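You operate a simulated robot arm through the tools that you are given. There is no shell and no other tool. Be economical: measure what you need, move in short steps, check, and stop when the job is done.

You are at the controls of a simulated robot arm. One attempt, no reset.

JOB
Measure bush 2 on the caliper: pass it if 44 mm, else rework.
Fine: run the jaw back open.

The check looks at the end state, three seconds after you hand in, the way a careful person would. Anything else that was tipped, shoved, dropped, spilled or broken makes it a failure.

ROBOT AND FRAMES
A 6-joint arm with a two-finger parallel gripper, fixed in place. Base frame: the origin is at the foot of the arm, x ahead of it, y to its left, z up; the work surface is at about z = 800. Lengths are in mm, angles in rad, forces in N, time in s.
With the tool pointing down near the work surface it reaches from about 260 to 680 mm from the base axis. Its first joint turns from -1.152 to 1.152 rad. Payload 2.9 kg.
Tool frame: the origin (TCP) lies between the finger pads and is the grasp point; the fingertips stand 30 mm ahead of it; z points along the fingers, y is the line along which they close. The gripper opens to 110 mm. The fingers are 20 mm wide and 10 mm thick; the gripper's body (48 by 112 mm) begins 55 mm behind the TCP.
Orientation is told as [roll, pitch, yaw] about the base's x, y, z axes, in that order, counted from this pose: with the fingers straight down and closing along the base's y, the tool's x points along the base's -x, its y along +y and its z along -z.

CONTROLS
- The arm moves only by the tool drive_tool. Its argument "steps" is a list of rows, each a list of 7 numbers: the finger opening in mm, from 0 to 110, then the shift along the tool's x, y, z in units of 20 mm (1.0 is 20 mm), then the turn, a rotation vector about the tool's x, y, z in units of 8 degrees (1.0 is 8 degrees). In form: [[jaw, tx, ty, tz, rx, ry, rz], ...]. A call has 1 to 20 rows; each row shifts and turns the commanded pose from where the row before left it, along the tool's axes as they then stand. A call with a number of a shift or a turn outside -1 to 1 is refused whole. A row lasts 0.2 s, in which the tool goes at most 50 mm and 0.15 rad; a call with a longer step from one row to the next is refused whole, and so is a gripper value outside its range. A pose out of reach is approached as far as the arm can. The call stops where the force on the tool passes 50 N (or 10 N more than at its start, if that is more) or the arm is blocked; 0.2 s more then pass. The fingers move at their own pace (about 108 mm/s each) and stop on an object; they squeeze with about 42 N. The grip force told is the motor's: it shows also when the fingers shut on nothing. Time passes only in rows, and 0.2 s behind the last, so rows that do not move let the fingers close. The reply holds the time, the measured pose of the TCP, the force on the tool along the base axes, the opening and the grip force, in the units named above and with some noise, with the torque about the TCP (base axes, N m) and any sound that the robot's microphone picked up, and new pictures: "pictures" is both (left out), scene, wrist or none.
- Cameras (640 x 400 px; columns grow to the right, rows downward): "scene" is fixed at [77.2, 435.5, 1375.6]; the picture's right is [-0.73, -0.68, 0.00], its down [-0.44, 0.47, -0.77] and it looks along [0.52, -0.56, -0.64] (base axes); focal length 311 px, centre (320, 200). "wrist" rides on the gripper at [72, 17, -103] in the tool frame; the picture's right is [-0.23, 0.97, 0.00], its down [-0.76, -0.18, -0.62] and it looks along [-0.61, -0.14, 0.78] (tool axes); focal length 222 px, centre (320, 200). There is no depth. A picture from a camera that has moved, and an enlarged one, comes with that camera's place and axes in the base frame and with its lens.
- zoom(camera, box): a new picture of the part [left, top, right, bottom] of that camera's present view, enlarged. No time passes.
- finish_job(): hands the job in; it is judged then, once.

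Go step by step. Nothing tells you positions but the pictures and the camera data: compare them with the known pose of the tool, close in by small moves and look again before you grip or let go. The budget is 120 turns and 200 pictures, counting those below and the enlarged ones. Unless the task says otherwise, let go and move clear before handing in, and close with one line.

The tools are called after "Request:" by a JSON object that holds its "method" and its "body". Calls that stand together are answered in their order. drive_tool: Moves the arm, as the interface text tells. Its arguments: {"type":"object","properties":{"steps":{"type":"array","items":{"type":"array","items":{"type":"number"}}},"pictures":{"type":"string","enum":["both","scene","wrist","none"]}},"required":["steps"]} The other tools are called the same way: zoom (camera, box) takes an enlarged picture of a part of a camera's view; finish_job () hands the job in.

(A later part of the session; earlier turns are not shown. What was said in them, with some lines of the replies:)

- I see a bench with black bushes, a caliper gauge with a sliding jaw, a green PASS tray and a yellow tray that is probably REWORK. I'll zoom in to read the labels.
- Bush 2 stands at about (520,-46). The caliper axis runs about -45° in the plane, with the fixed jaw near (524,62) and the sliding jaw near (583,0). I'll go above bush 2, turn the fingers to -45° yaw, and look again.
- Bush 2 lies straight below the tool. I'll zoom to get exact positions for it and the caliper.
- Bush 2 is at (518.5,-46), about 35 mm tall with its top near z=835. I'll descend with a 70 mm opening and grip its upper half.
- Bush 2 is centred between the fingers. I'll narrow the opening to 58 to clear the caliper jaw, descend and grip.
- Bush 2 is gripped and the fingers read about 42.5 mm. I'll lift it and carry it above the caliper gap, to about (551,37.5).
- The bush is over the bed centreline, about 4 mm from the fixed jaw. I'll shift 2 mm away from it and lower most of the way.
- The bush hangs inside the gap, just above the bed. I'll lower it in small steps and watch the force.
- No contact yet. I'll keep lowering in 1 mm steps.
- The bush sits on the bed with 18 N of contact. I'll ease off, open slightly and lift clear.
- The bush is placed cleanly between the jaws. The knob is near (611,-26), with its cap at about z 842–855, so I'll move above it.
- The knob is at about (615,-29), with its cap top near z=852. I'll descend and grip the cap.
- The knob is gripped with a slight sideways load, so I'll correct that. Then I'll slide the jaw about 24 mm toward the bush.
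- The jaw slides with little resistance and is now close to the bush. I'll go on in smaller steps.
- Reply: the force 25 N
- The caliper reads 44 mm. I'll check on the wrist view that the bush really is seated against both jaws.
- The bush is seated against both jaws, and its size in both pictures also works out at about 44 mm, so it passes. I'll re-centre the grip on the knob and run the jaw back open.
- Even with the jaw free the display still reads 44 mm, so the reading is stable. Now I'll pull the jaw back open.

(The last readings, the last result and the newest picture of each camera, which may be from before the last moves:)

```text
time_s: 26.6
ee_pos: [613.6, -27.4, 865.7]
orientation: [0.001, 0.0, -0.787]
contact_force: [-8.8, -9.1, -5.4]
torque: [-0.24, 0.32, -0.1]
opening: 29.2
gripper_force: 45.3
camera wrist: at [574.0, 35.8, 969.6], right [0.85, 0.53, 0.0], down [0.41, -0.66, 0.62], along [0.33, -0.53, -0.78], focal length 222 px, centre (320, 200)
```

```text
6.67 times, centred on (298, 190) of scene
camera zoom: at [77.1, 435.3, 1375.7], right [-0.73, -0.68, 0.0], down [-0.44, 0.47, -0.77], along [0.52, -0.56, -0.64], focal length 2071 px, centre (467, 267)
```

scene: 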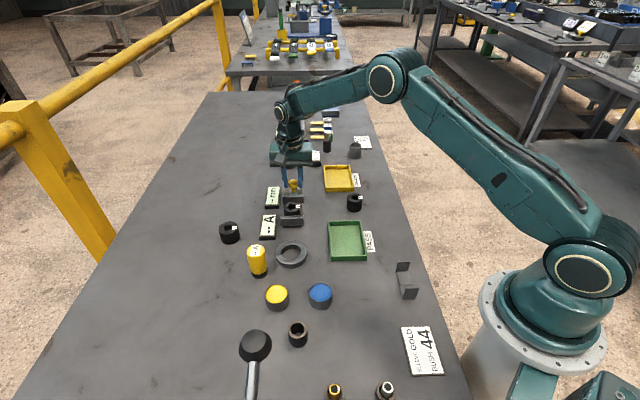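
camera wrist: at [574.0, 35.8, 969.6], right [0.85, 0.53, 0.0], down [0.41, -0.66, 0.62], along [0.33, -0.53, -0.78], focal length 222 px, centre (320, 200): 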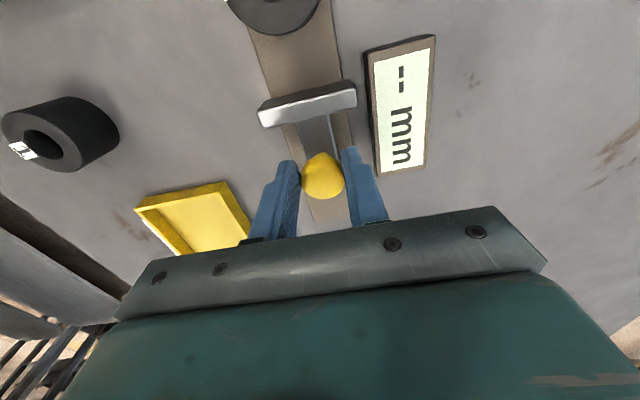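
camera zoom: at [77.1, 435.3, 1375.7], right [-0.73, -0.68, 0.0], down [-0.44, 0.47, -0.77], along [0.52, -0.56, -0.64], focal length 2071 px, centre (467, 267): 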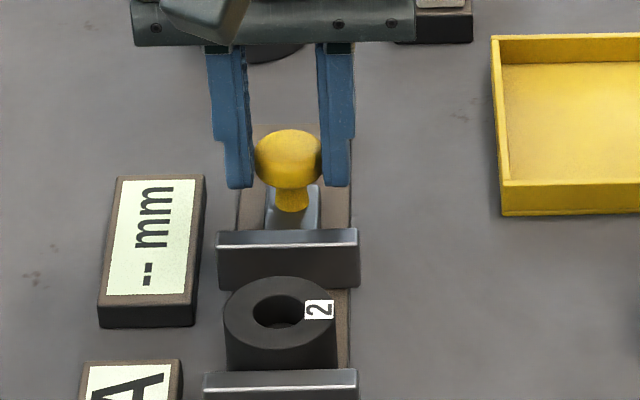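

The jaw is almost back at its starting place. I'll pull a little further to make sure it's at the open end, then release and rise.

Request:
{"method": "drive_tool", "body": {"steps": [[10, -0.1, -0.03, 0, 0, 0, 0], [10, 0, 0, 0, 0, 0, 0]], "pictures": "none"}}

Request:
{"method": "drive_tool", "body": {"steps": [[60, 0, 0, 0, 0, 0, 0], [60, 0, 0, 0, 0, 0, 0], [60, 0, 0, -0.7, 0, 0, 0], [60, 0, 0, -0.9, 0, 0, 0], [60, 0, 0, -0.9, 0, 0, 0], [60, 0.9, 0.04, -0.7, 0, 0, 0], [60, 0.9, 0.04, 0, 0, 0, 0], [60, 0.9, 0.04, 0, 0, 0, 0], [60, 0.9, 0.04, 0, 0, 0, 0], [60, 0.9, 0.04, 0, 0, 0, 0], [60, 0, 0, 0, 0, 0, 0]]}}

Request:
{"method": "zoom", "body": {"camera": "scene", "box": [250, 160, 346, 220]}}

Request:
{"method": "zoom", "body": {"camera": "wrist", "box": [220, 40, 460, 190]}}

```text
time_s: 27.2
ee_pos: [614.2, -27.3, 867.2]
orientation: [-0.002, 0.004, -0.784]
contact_force: [-16.6, 1.0, -3.2]
torque: [-0.34, 0.09, -0.28]
opening: 29.3
gripper_force: 45.0
```

```text
time_s: 29.6
ee_pos: [554.7, 37.8, 930.4]
orientation: [-0.001, 0.001, -0.785]
contact_force: [-0.4, 0.1, 0.8]
torque: [0.0, 0.0, -0.03]
opening: 60.0
gripper_force: 0.1
camera wrist: at [514.2, 100.6, 1033.6], right [0.85, 0.53, 0.0], down [0.41, -0.66, 0.62], along [0.33, -0.53, -0.78], focal length 222 px, centre (320, 200)
```

scene: 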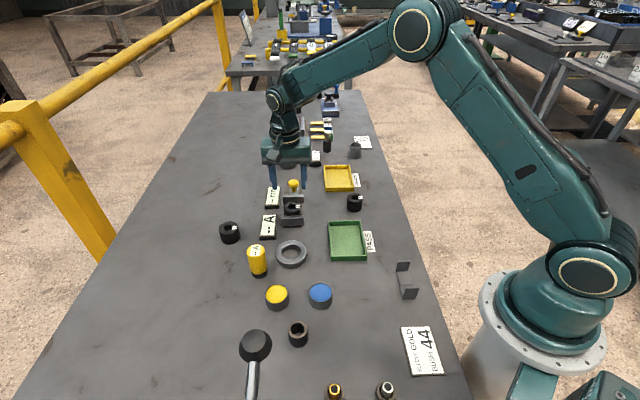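
wrist: 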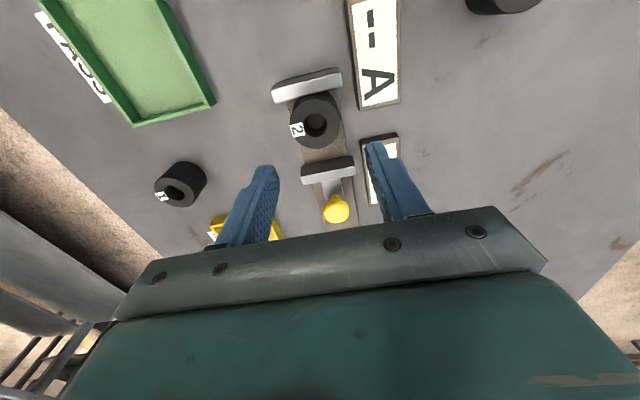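

```text
6.67 times, centred on (298, 190) of scene
camera zoom: at [77.2, 435.5, 1375.6], right [-0.73, -0.68, 0.0], down [-0.44, 0.47, -0.77], along [0.52, -0.56, -0.64], focal length 2071 px, centre (467, 267)
```

zoom: 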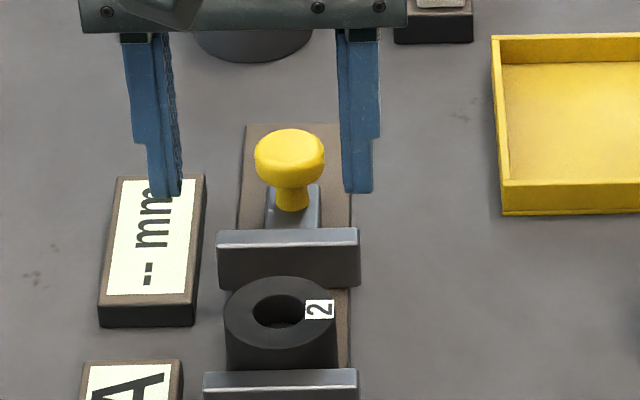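

```text
2.67 times, centred on (340, 115) of wrist
camera zoom: at [514.2, 100.6, 1033.6], right [0.85, 0.53, 0.0], down [0.41, -0.66, 0.62], along [0.33, -0.53, -0.78], focal length 592 px, centre (267, 427)
```

zoom: 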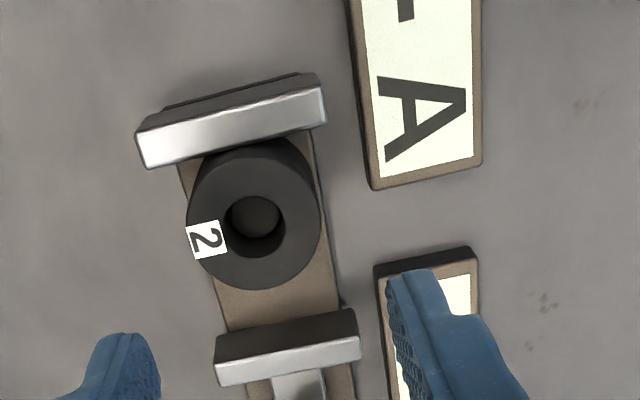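

The jaw is back at its starting place and the display is blank. Now I'll re-grip the bush at about (547,40).

Request:
{"method": "drive_tool", "body": {"steps": [[54, 0.35, -0.165, 0, 0, 0, 0], [54, 0, 0, 0.8, 0, 0, 0], [54, 0, 0, 0.8, 0, 0, 0], [54, 0, 0, 0.6, 0, 0, 0], [54, 0, 0, 0, 0, 0, 0]]}}

Request:
{"method": "zoom", "body": {"camera": "scene", "box": [250, 165, 346, 225]}}

Request:
{"method": "zoom", "body": {"camera": "wrist", "box": [200, 70, 440, 220]}}

```text
time_s: 30.8
ee_pos: [545.9, 40.3, 886.3]
orientation: [0.0, -0.001, -0.787]
contact_force: [0.1, -0.2, 0.7]
torque: [-0.02, 0.02, -0.01]
opening: 54.1
gripper_force: 0.1
camera wrist: at [506.5, 103.5, 989.5], right [0.85, 0.53, 0.0], down [0.41, -0.66, 0.62], along [0.33, -0.53, -0.78], focal length 222 px, centre (320, 200)
```

scene: 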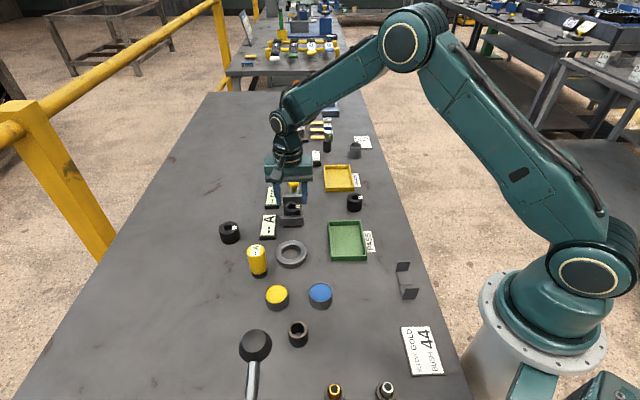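
wrist: 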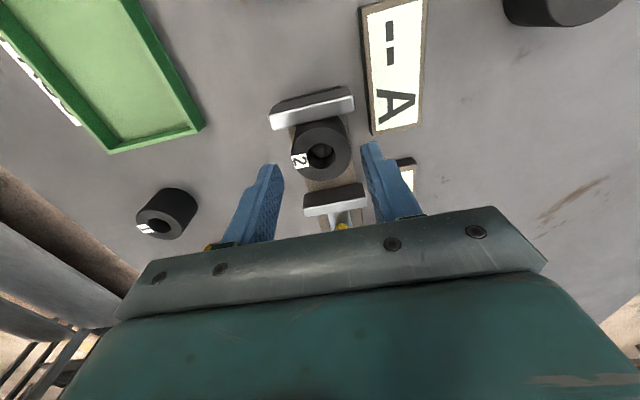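

```text
6.67 times, centred on (298, 195) of scene
camera zoom: at [77.2, 435.5, 1375.6], right [-0.73, -0.68, 0.0], down [-0.44, 0.47, -0.77], along [0.52, -0.56, -0.64], focal length 2071 px, centre (467, 233)
```

zoom: 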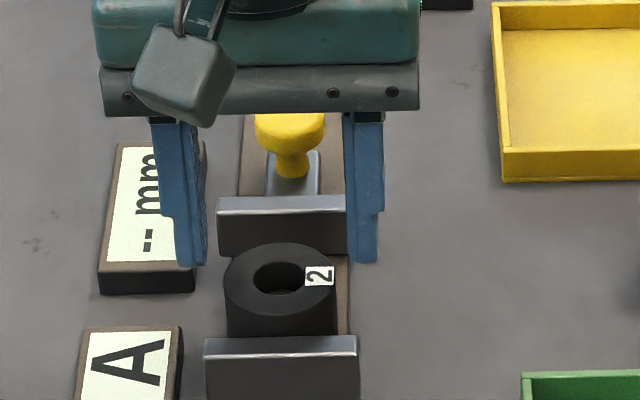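

```text
2.67 times, centred on (320, 145) of wrist
camera zoom: at [506.5, 103.5, 989.5], right [0.85, 0.53, 0.0], down [0.41, -0.66, 0.62], along [0.33, -0.53, -0.78], focal length 592 px, centre (320, 347)
```

zoom: 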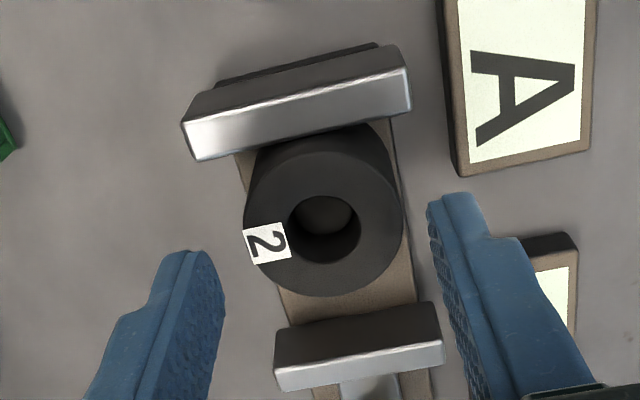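

The bush is centred between the fingers. I'll go down, grip and lift it, and then carry it to the PASS tray centred near (383,9).

Request:
{"method": "drive_tool", "body": {"steps": [[54, 0, 0, 0.75, 0, 0, 0], [54, 0, 0, 0.7, 0, 0, 0], [54, 0, 0, 0, 0, 0, 0], [30, 0, 0, 0, 0, 0, 0], [30, 0, 0, 0, 0, 0, 0], [30, 0, 0, 0, 0, 0, 0]], "pictures": "none"}}

Request:
{"method": "drive_tool", "body": {"steps": [[30, 0, 0, -0.3, 0, 0, 0], [30, 0, 0, -0.8, 0, 0, 0], [30, 0, 0, -0.8, 0, 0, 0], [30, 0, 0, -0.8, 0, 0, 0], [30, 0, 0, -0.8, 0, 0, 0], [30, 0, 0, 0, 0, 0, 0]], "pictures": "both"}}

```text
time_s: 32.2
ee_pos: [547.5, 39.9, 855.9]
orientation: [0.0, 0.001, -0.785]
contact_force: [0.4, 1.1, 0.3]
torque: [0.0, 0.01, 0.04]
opening: 42.3
gripper_force: 41.2
```

```text
time_s: 33.6
ee_pos: [546.1, 40.6, 927.9]
orientation: [-0.001, -0.001, -0.786]
contact_force: [-0.2, 0.7, -1.2]
torque: [0.0, -0.01, 0.02]
opening: 42.3
gripper_force: 41.9
camera wrist: at [506.8, 103.8, 1031.2], right [0.85, 0.53, 0.0], down [0.41, -0.66, 0.62], along [0.33, -0.53, -0.78], focal length 222 px, centre (320, 200)
```

scene: 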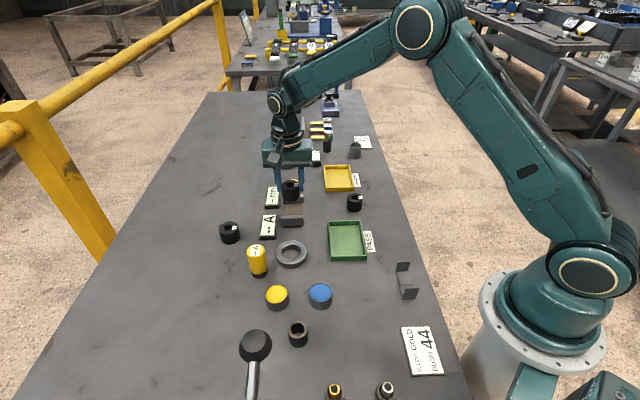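
wrist: 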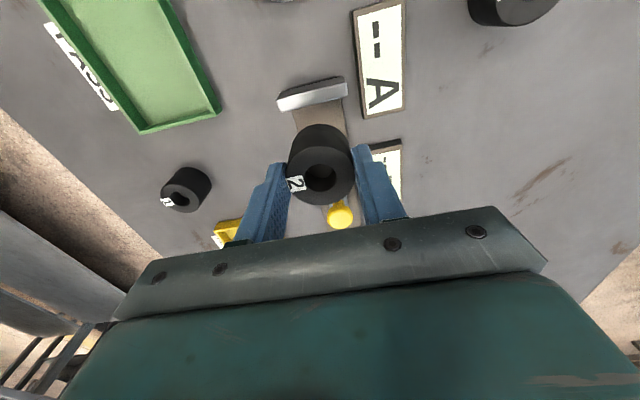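

The bush is lifted with its label matching, and I'm carrying it to the PASS tray.

Request:
{"method": "drive_tool", "body": {"steps": [[30, 0.59, -0.862, 0, 0, 0, 0], [30, 0.59, -0.862, 0, 0, 0, 0], [30, 0.59, -0.862, 0, 0, 0, 0], [30, 0.59, -0.862, 0, 0, 0, 0], [30, 0.59, -0.862, 0, 0, 0, 0], [30, 0.59, -0.862, 0, 0, 0, 0], [30, 0.59, -0.862, 0, 0, 0, 0], [30, 0.59, -0.862, 0, 0, 0, 0], [30, 0, 0, 0, 0, 0, 0]]}}

Request:
{"method": "zoom", "body": {"camera": "scene", "box": [286, 180, 414, 260]}}

```text
time_s: 35.6
ee_pos: [383.3, 10.6, 926.3]
orientation: [-0.001, 0.0, -0.783]
contact_force: [0.9, 0.2, -0.8]
torque: [0.0, 0.02, 0.0]
opening: 42.4
gripper_force: 41.9
camera wrist: at [343.1, 73.3, 1030.8], right [0.85, 0.53, 0.0], down [0.41, -0.66, 0.62], along [0.33, -0.53, -0.78], focal length 222 px, centre (320, 200)
```

scene: 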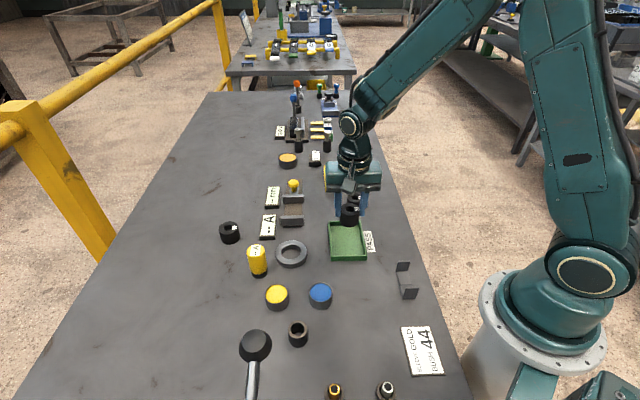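
wrist: 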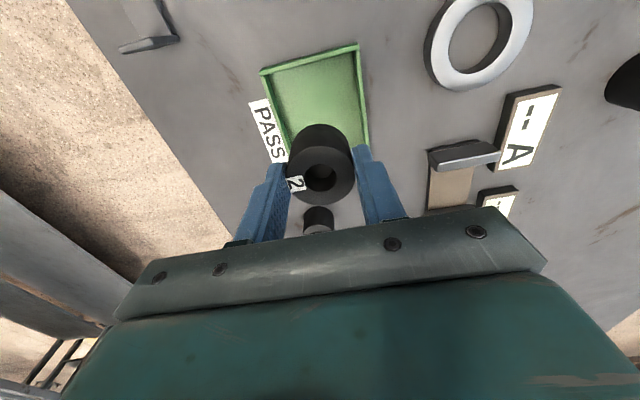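

```text
5.00 times, centred on (350, 220) of scene
camera zoom: at [77.2, 435.5, 1375.6], right [-0.73, -0.68, 0.0], down [-0.44, 0.47, -0.77], along [0.52, -0.56, -0.64], focal length 1553 px, centre (170, 100)
```

zoom: 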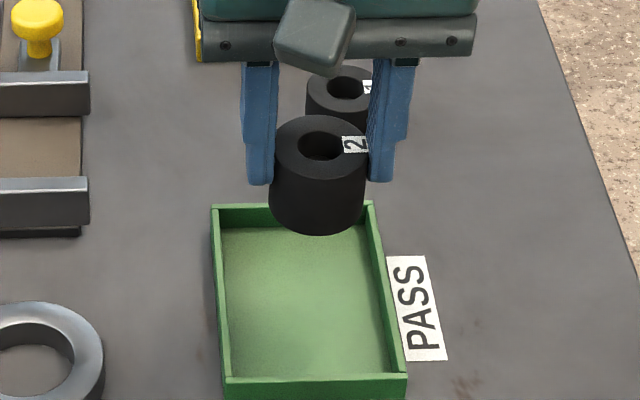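

The bush is centred over the tray, which spans about (345,48) to (428,-35). I'll lower it carefully.

Request:
{"method": "drive_tool", "body": {"steps": [[30, -0.2, 0, 0.7, 0, 0, 0], [30, 0, 0, 0.8, 0, 0, 0], [30, 0, 0, 0.7, 0, 0, 0], [30, 0, 0, 0.5, 0, 0, 0], [30, 0, 0, 0.3, 0, 0, 0], [30, 0, 0, 0, 0, 0, 0]]}}

Request:
{"method": "zoom", "body": {"camera": "scene", "box": [286, 190, 414, 270]}}

```text
time_s: 37.0
ee_pos: [386.0, 7.0, 867.7]
orientation: [0.0, -0.001, -0.785]
contact_force: [-0.5, -0.3, -1.2]
torque: [0.03, 0.01, -0.04]
opening: 42.0
gripper_force: 41.7
camera wrist: at [345.5, 69.8, 971.5], right [0.85, 0.53, 0.0], down [0.41, -0.66, 0.62], along [0.33, -0.53, -0.78], focal length 222 px, centre (320, 200)
```

scene: 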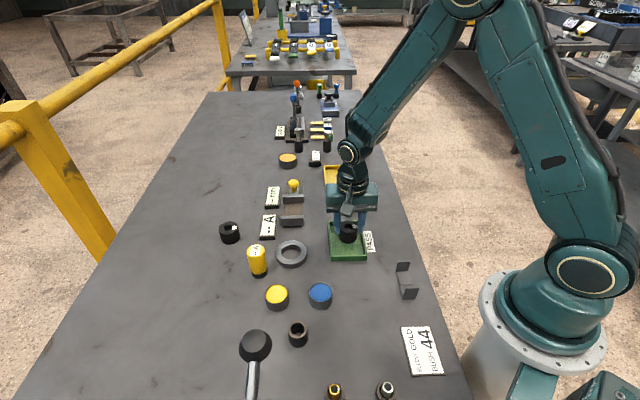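
wrist: 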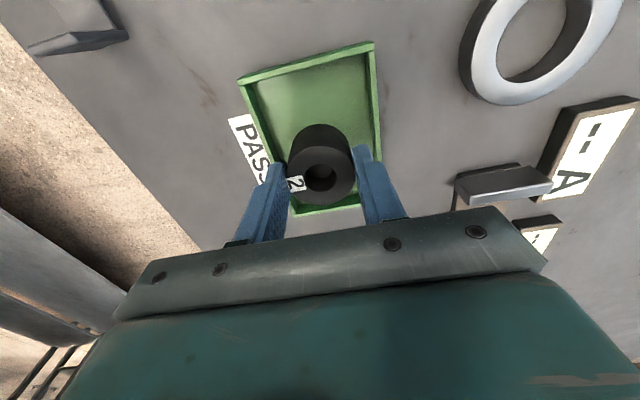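

```text
5.00 times, centred on (350, 230) of scene
camera zoom: at [77.2, 435.5, 1375.6], right [-0.73, -0.68, 0.0], down [-0.44, 0.47, -0.77], along [0.52, -0.56, -0.64], focal length 1553 px, centre (170, 50)
```

zoom: 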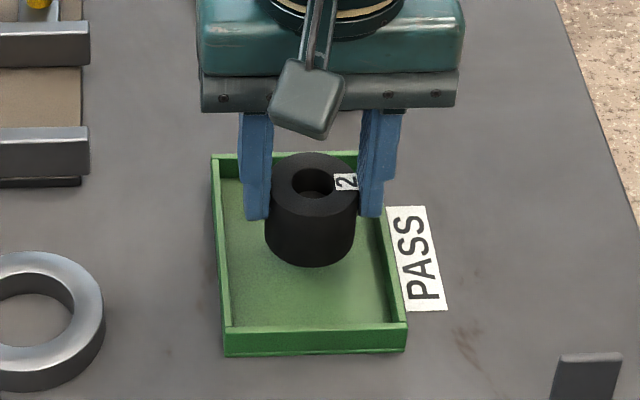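

The bush is inside the tray outline, so I'll lower it in small steps until it touches.

Request:
{"method": "drive_tool", "body": {"steps": [[30, 0, 0, 0.2, 0, 0, 0], [30, 0, 0, 0.1, 0, 0, 0], [30, 0, 0, 0, 0, 0, 0]], "pictures": "none"}}

Request:
{"method": "drive_tool", "body": {"steps": [[30, 0, 0, 0.1, 0, 0, 0], [30, 0, 0, 0, 0, 0, 0]], "pictures": "none"}}

Request:
{"method": "drive_tool", "body": {"steps": [[30, 0, 0, 0.1, 0, 0, 0], [30, 0, 0, 0, 0, 0, 0]], "pictures": "none"}}

```text
time_s: 37.8
ee_pos: [386.2, 8.2, 861.3]
orientation: [0.0, 0.0, -0.787]
contact_force: [0.2, 1.2, -1.7]
torque: [-0.04, 0.05, 0.0]
opening: 42.2
gripper_force: 41.9
```

```text
time_s: 38.4
ee_pos: [386.0, 7.5, 858.3]
orientation: [-0.001, 0.001, -0.785]
contact_force: [1.2, 0.2, -0.9]
torque: [-0.04, 0.02, 0.0]
opening: 42.3
gripper_force: 42.2
```

```text
time_s: 39.0
ee_pos: [384.3, 8.2, 858.0]
orientation: [0.0, 0.0, -0.785]
contact_force: [0.4, 0.4, 0.5]
torque: [0.02, 0.0, -0.02]
opening: 42.4
gripper_force: 42.2
```

Request:
{"method": "drive_tool", "body": {"steps": [[30, 0, 0, 0.1, 0, 0, 0], [30, 0, 0, 0, 0, 0, 0]], "pictures": "none"}}

Request:
{"method": "zoom", "body": {"camera": "scene", "box": [310, 205, 390, 255]}}

```text
time_s: 39.6
ee_pos: [385.0, 8.4, 854.6]
orientation: [0.0, 0.0, -0.784]
contact_force: [0.9, -0.4, -1.1]
torque: [-0.06, 0.0, -0.01]
opening: 42.4
gripper_force: 41.9
```

```text
8.00 times, centred on (350, 230) of scene
camera zoom: at [77.2, 435.5, 1375.6], right [-0.73, -0.68, 0.0], down [-0.44, 0.47, -0.77], along [0.52, -0.56, -0.64], focal length 2485 px, centre (80, -40)
```

zoom: 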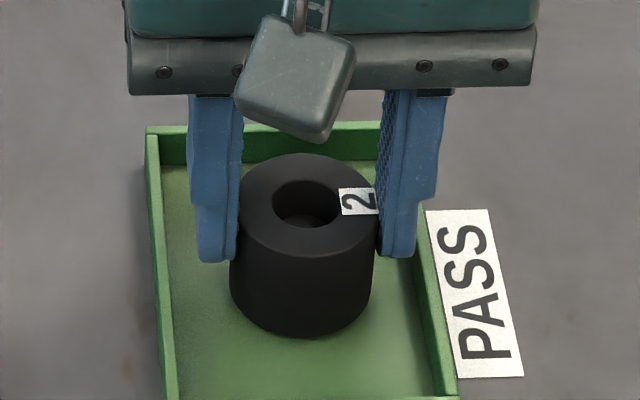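

Request:
{"method": "drive_tool", "body": {"steps": [[30, 0, 0, 0.06, 0, 0, 0], [30, 0, 0, 0, 0, 0, 0]], "pictures": "none"}}

Request:
{"method": "drive_tool", "body": {"steps": [[30, 0, 0, 0.05, 0, 0, 0], [30, 0, 0, 0, 0, 0, 0]], "pictures": "none"}}

```text
time_s: 40.2
ee_pos: [385.1, 7.2, 853.7]
orientation: [0.001, -0.002, -0.784]
contact_force: [-0.2, -0.3, -1.3]
torque: [0.01, -0.01, 0.01]
opening: 42.4
gripper_force: 42.2
```

```text
time_s: 40.8
ee_pos: [385.8, 7.8, 852.9]
orientation: [0.0, 0.0, -0.786]
contact_force: [0.8, 0.0, -1.2]
torque: [0.01, -0.02, -0.02]
opening: 42.2
gripper_force: 41.7
```

Request:
{"method": "drive_tool", "body": {"steps": [[30, 0, 0, 0.05, 0, 0, 0], [30, 0, 0, 0, 0, 0, 0]], "pictures": "none"}}

Request:
{"method": "drive_tool", "body": {"steps": [[30, 0, 0, 0.05, 0, 0, 0], [30, 0, 0, 0, 0, 0, 0]], "pictures": "none"}}

```text
time_s: 41.4
ee_pos: [385.9, 7.9, 851.4]
orientation: [0.0, -0.001, -0.785]
contact_force: [-0.3, 0.3, -0.6]
torque: [0.05, 0.01, 0.0]
opening: 42.4
gripper_force: 42.1
```

```text
time_s: 42.0
ee_pos: [386.4, 6.9, 851.0]
orientation: [-0.001, 0.001, -0.785]
contact_force: [-1.9, 0.8, 12.7]
torque: [0.0, 0.19, 0.02]
opening: 42.4
gripper_force: 41.5
```

The bush touched the tray floor with about 13 N. I'll ease off, release and rise.

Request:
{"method": "drive_tool", "body": {"steps": [[30, 0, 0, -0.03, 0, 0, 0], [46, 0, 0, 0, 0, 0, 0], [52, 0, 0, 0, 0, 0, 0], [52, 0, 0, -0.3, 0, 0, 0], [52, 0, 0, -0.7, 0, 0, 0], [52, 0, 0, -0.9, 0, 0, 0], [52, 0, 0, -0.9, 0, 0, 0], [52, 0, 0, -0.9, 0, 0, 0], [52, 0, 0, -0.9, 0, 0, 0], [52, 0, 0, 0, 0, 0, 0]]}}

Request:
{"method": "zoom", "body": {"camera": "scene", "box": [210, 140, 402, 260]}}

```text
time_s: 44.2
ee_pos: [384.9, 7.7, 944.5]
orientation: [0.0, 0.001, -0.785]
contact_force: [-0.3, -0.2, -0.4]
torque: [-0.02, 0.03, 0.02]
opening: 52.3
gripper_force: 0.0
camera wrist: at [345.0, 70.5, 1047.8], right [0.85, 0.53, 0.0], down [0.41, -0.66, 0.62], along [0.33, -0.53, -0.78], focal length 222 px, centre (320, 200)
```

scene: 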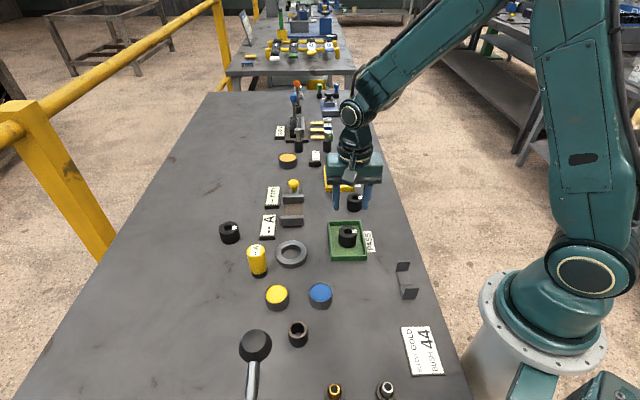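
wrist: 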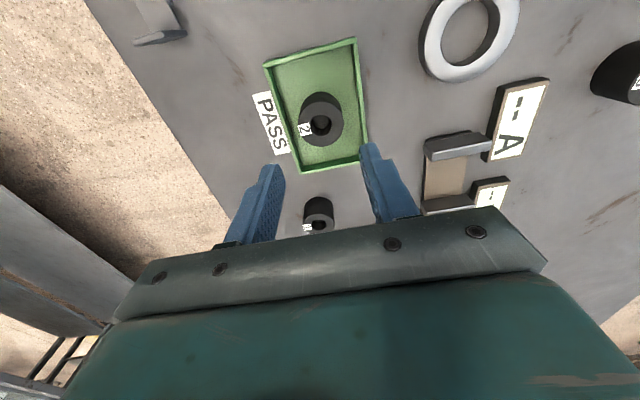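

```text
3.33 times, centred on (306, 200) of scene
camera zoom: at [77.2, 435.5, 1375.6], right [-0.73, -0.68, 0.0], down [-0.44, 0.47, -0.77], along [0.52, -0.56, -0.64], focal length 1036 px, centre (367, 200)
```

zoom: 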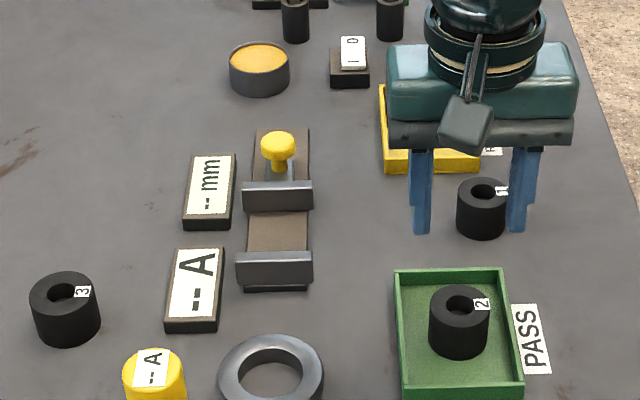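

Bush 2 stands in the PASS tray, the caliper jaw is back open, nothing else was disturbed, and the gripper is clear, so I'm handing in.

Request:
{"method": "finish_job", "body": {}}

```text
The job is handed in.
```

Bush 2 measured 44 mm on the caliper, so I put it in the PASS tray and ran the jaw back open to where it started.
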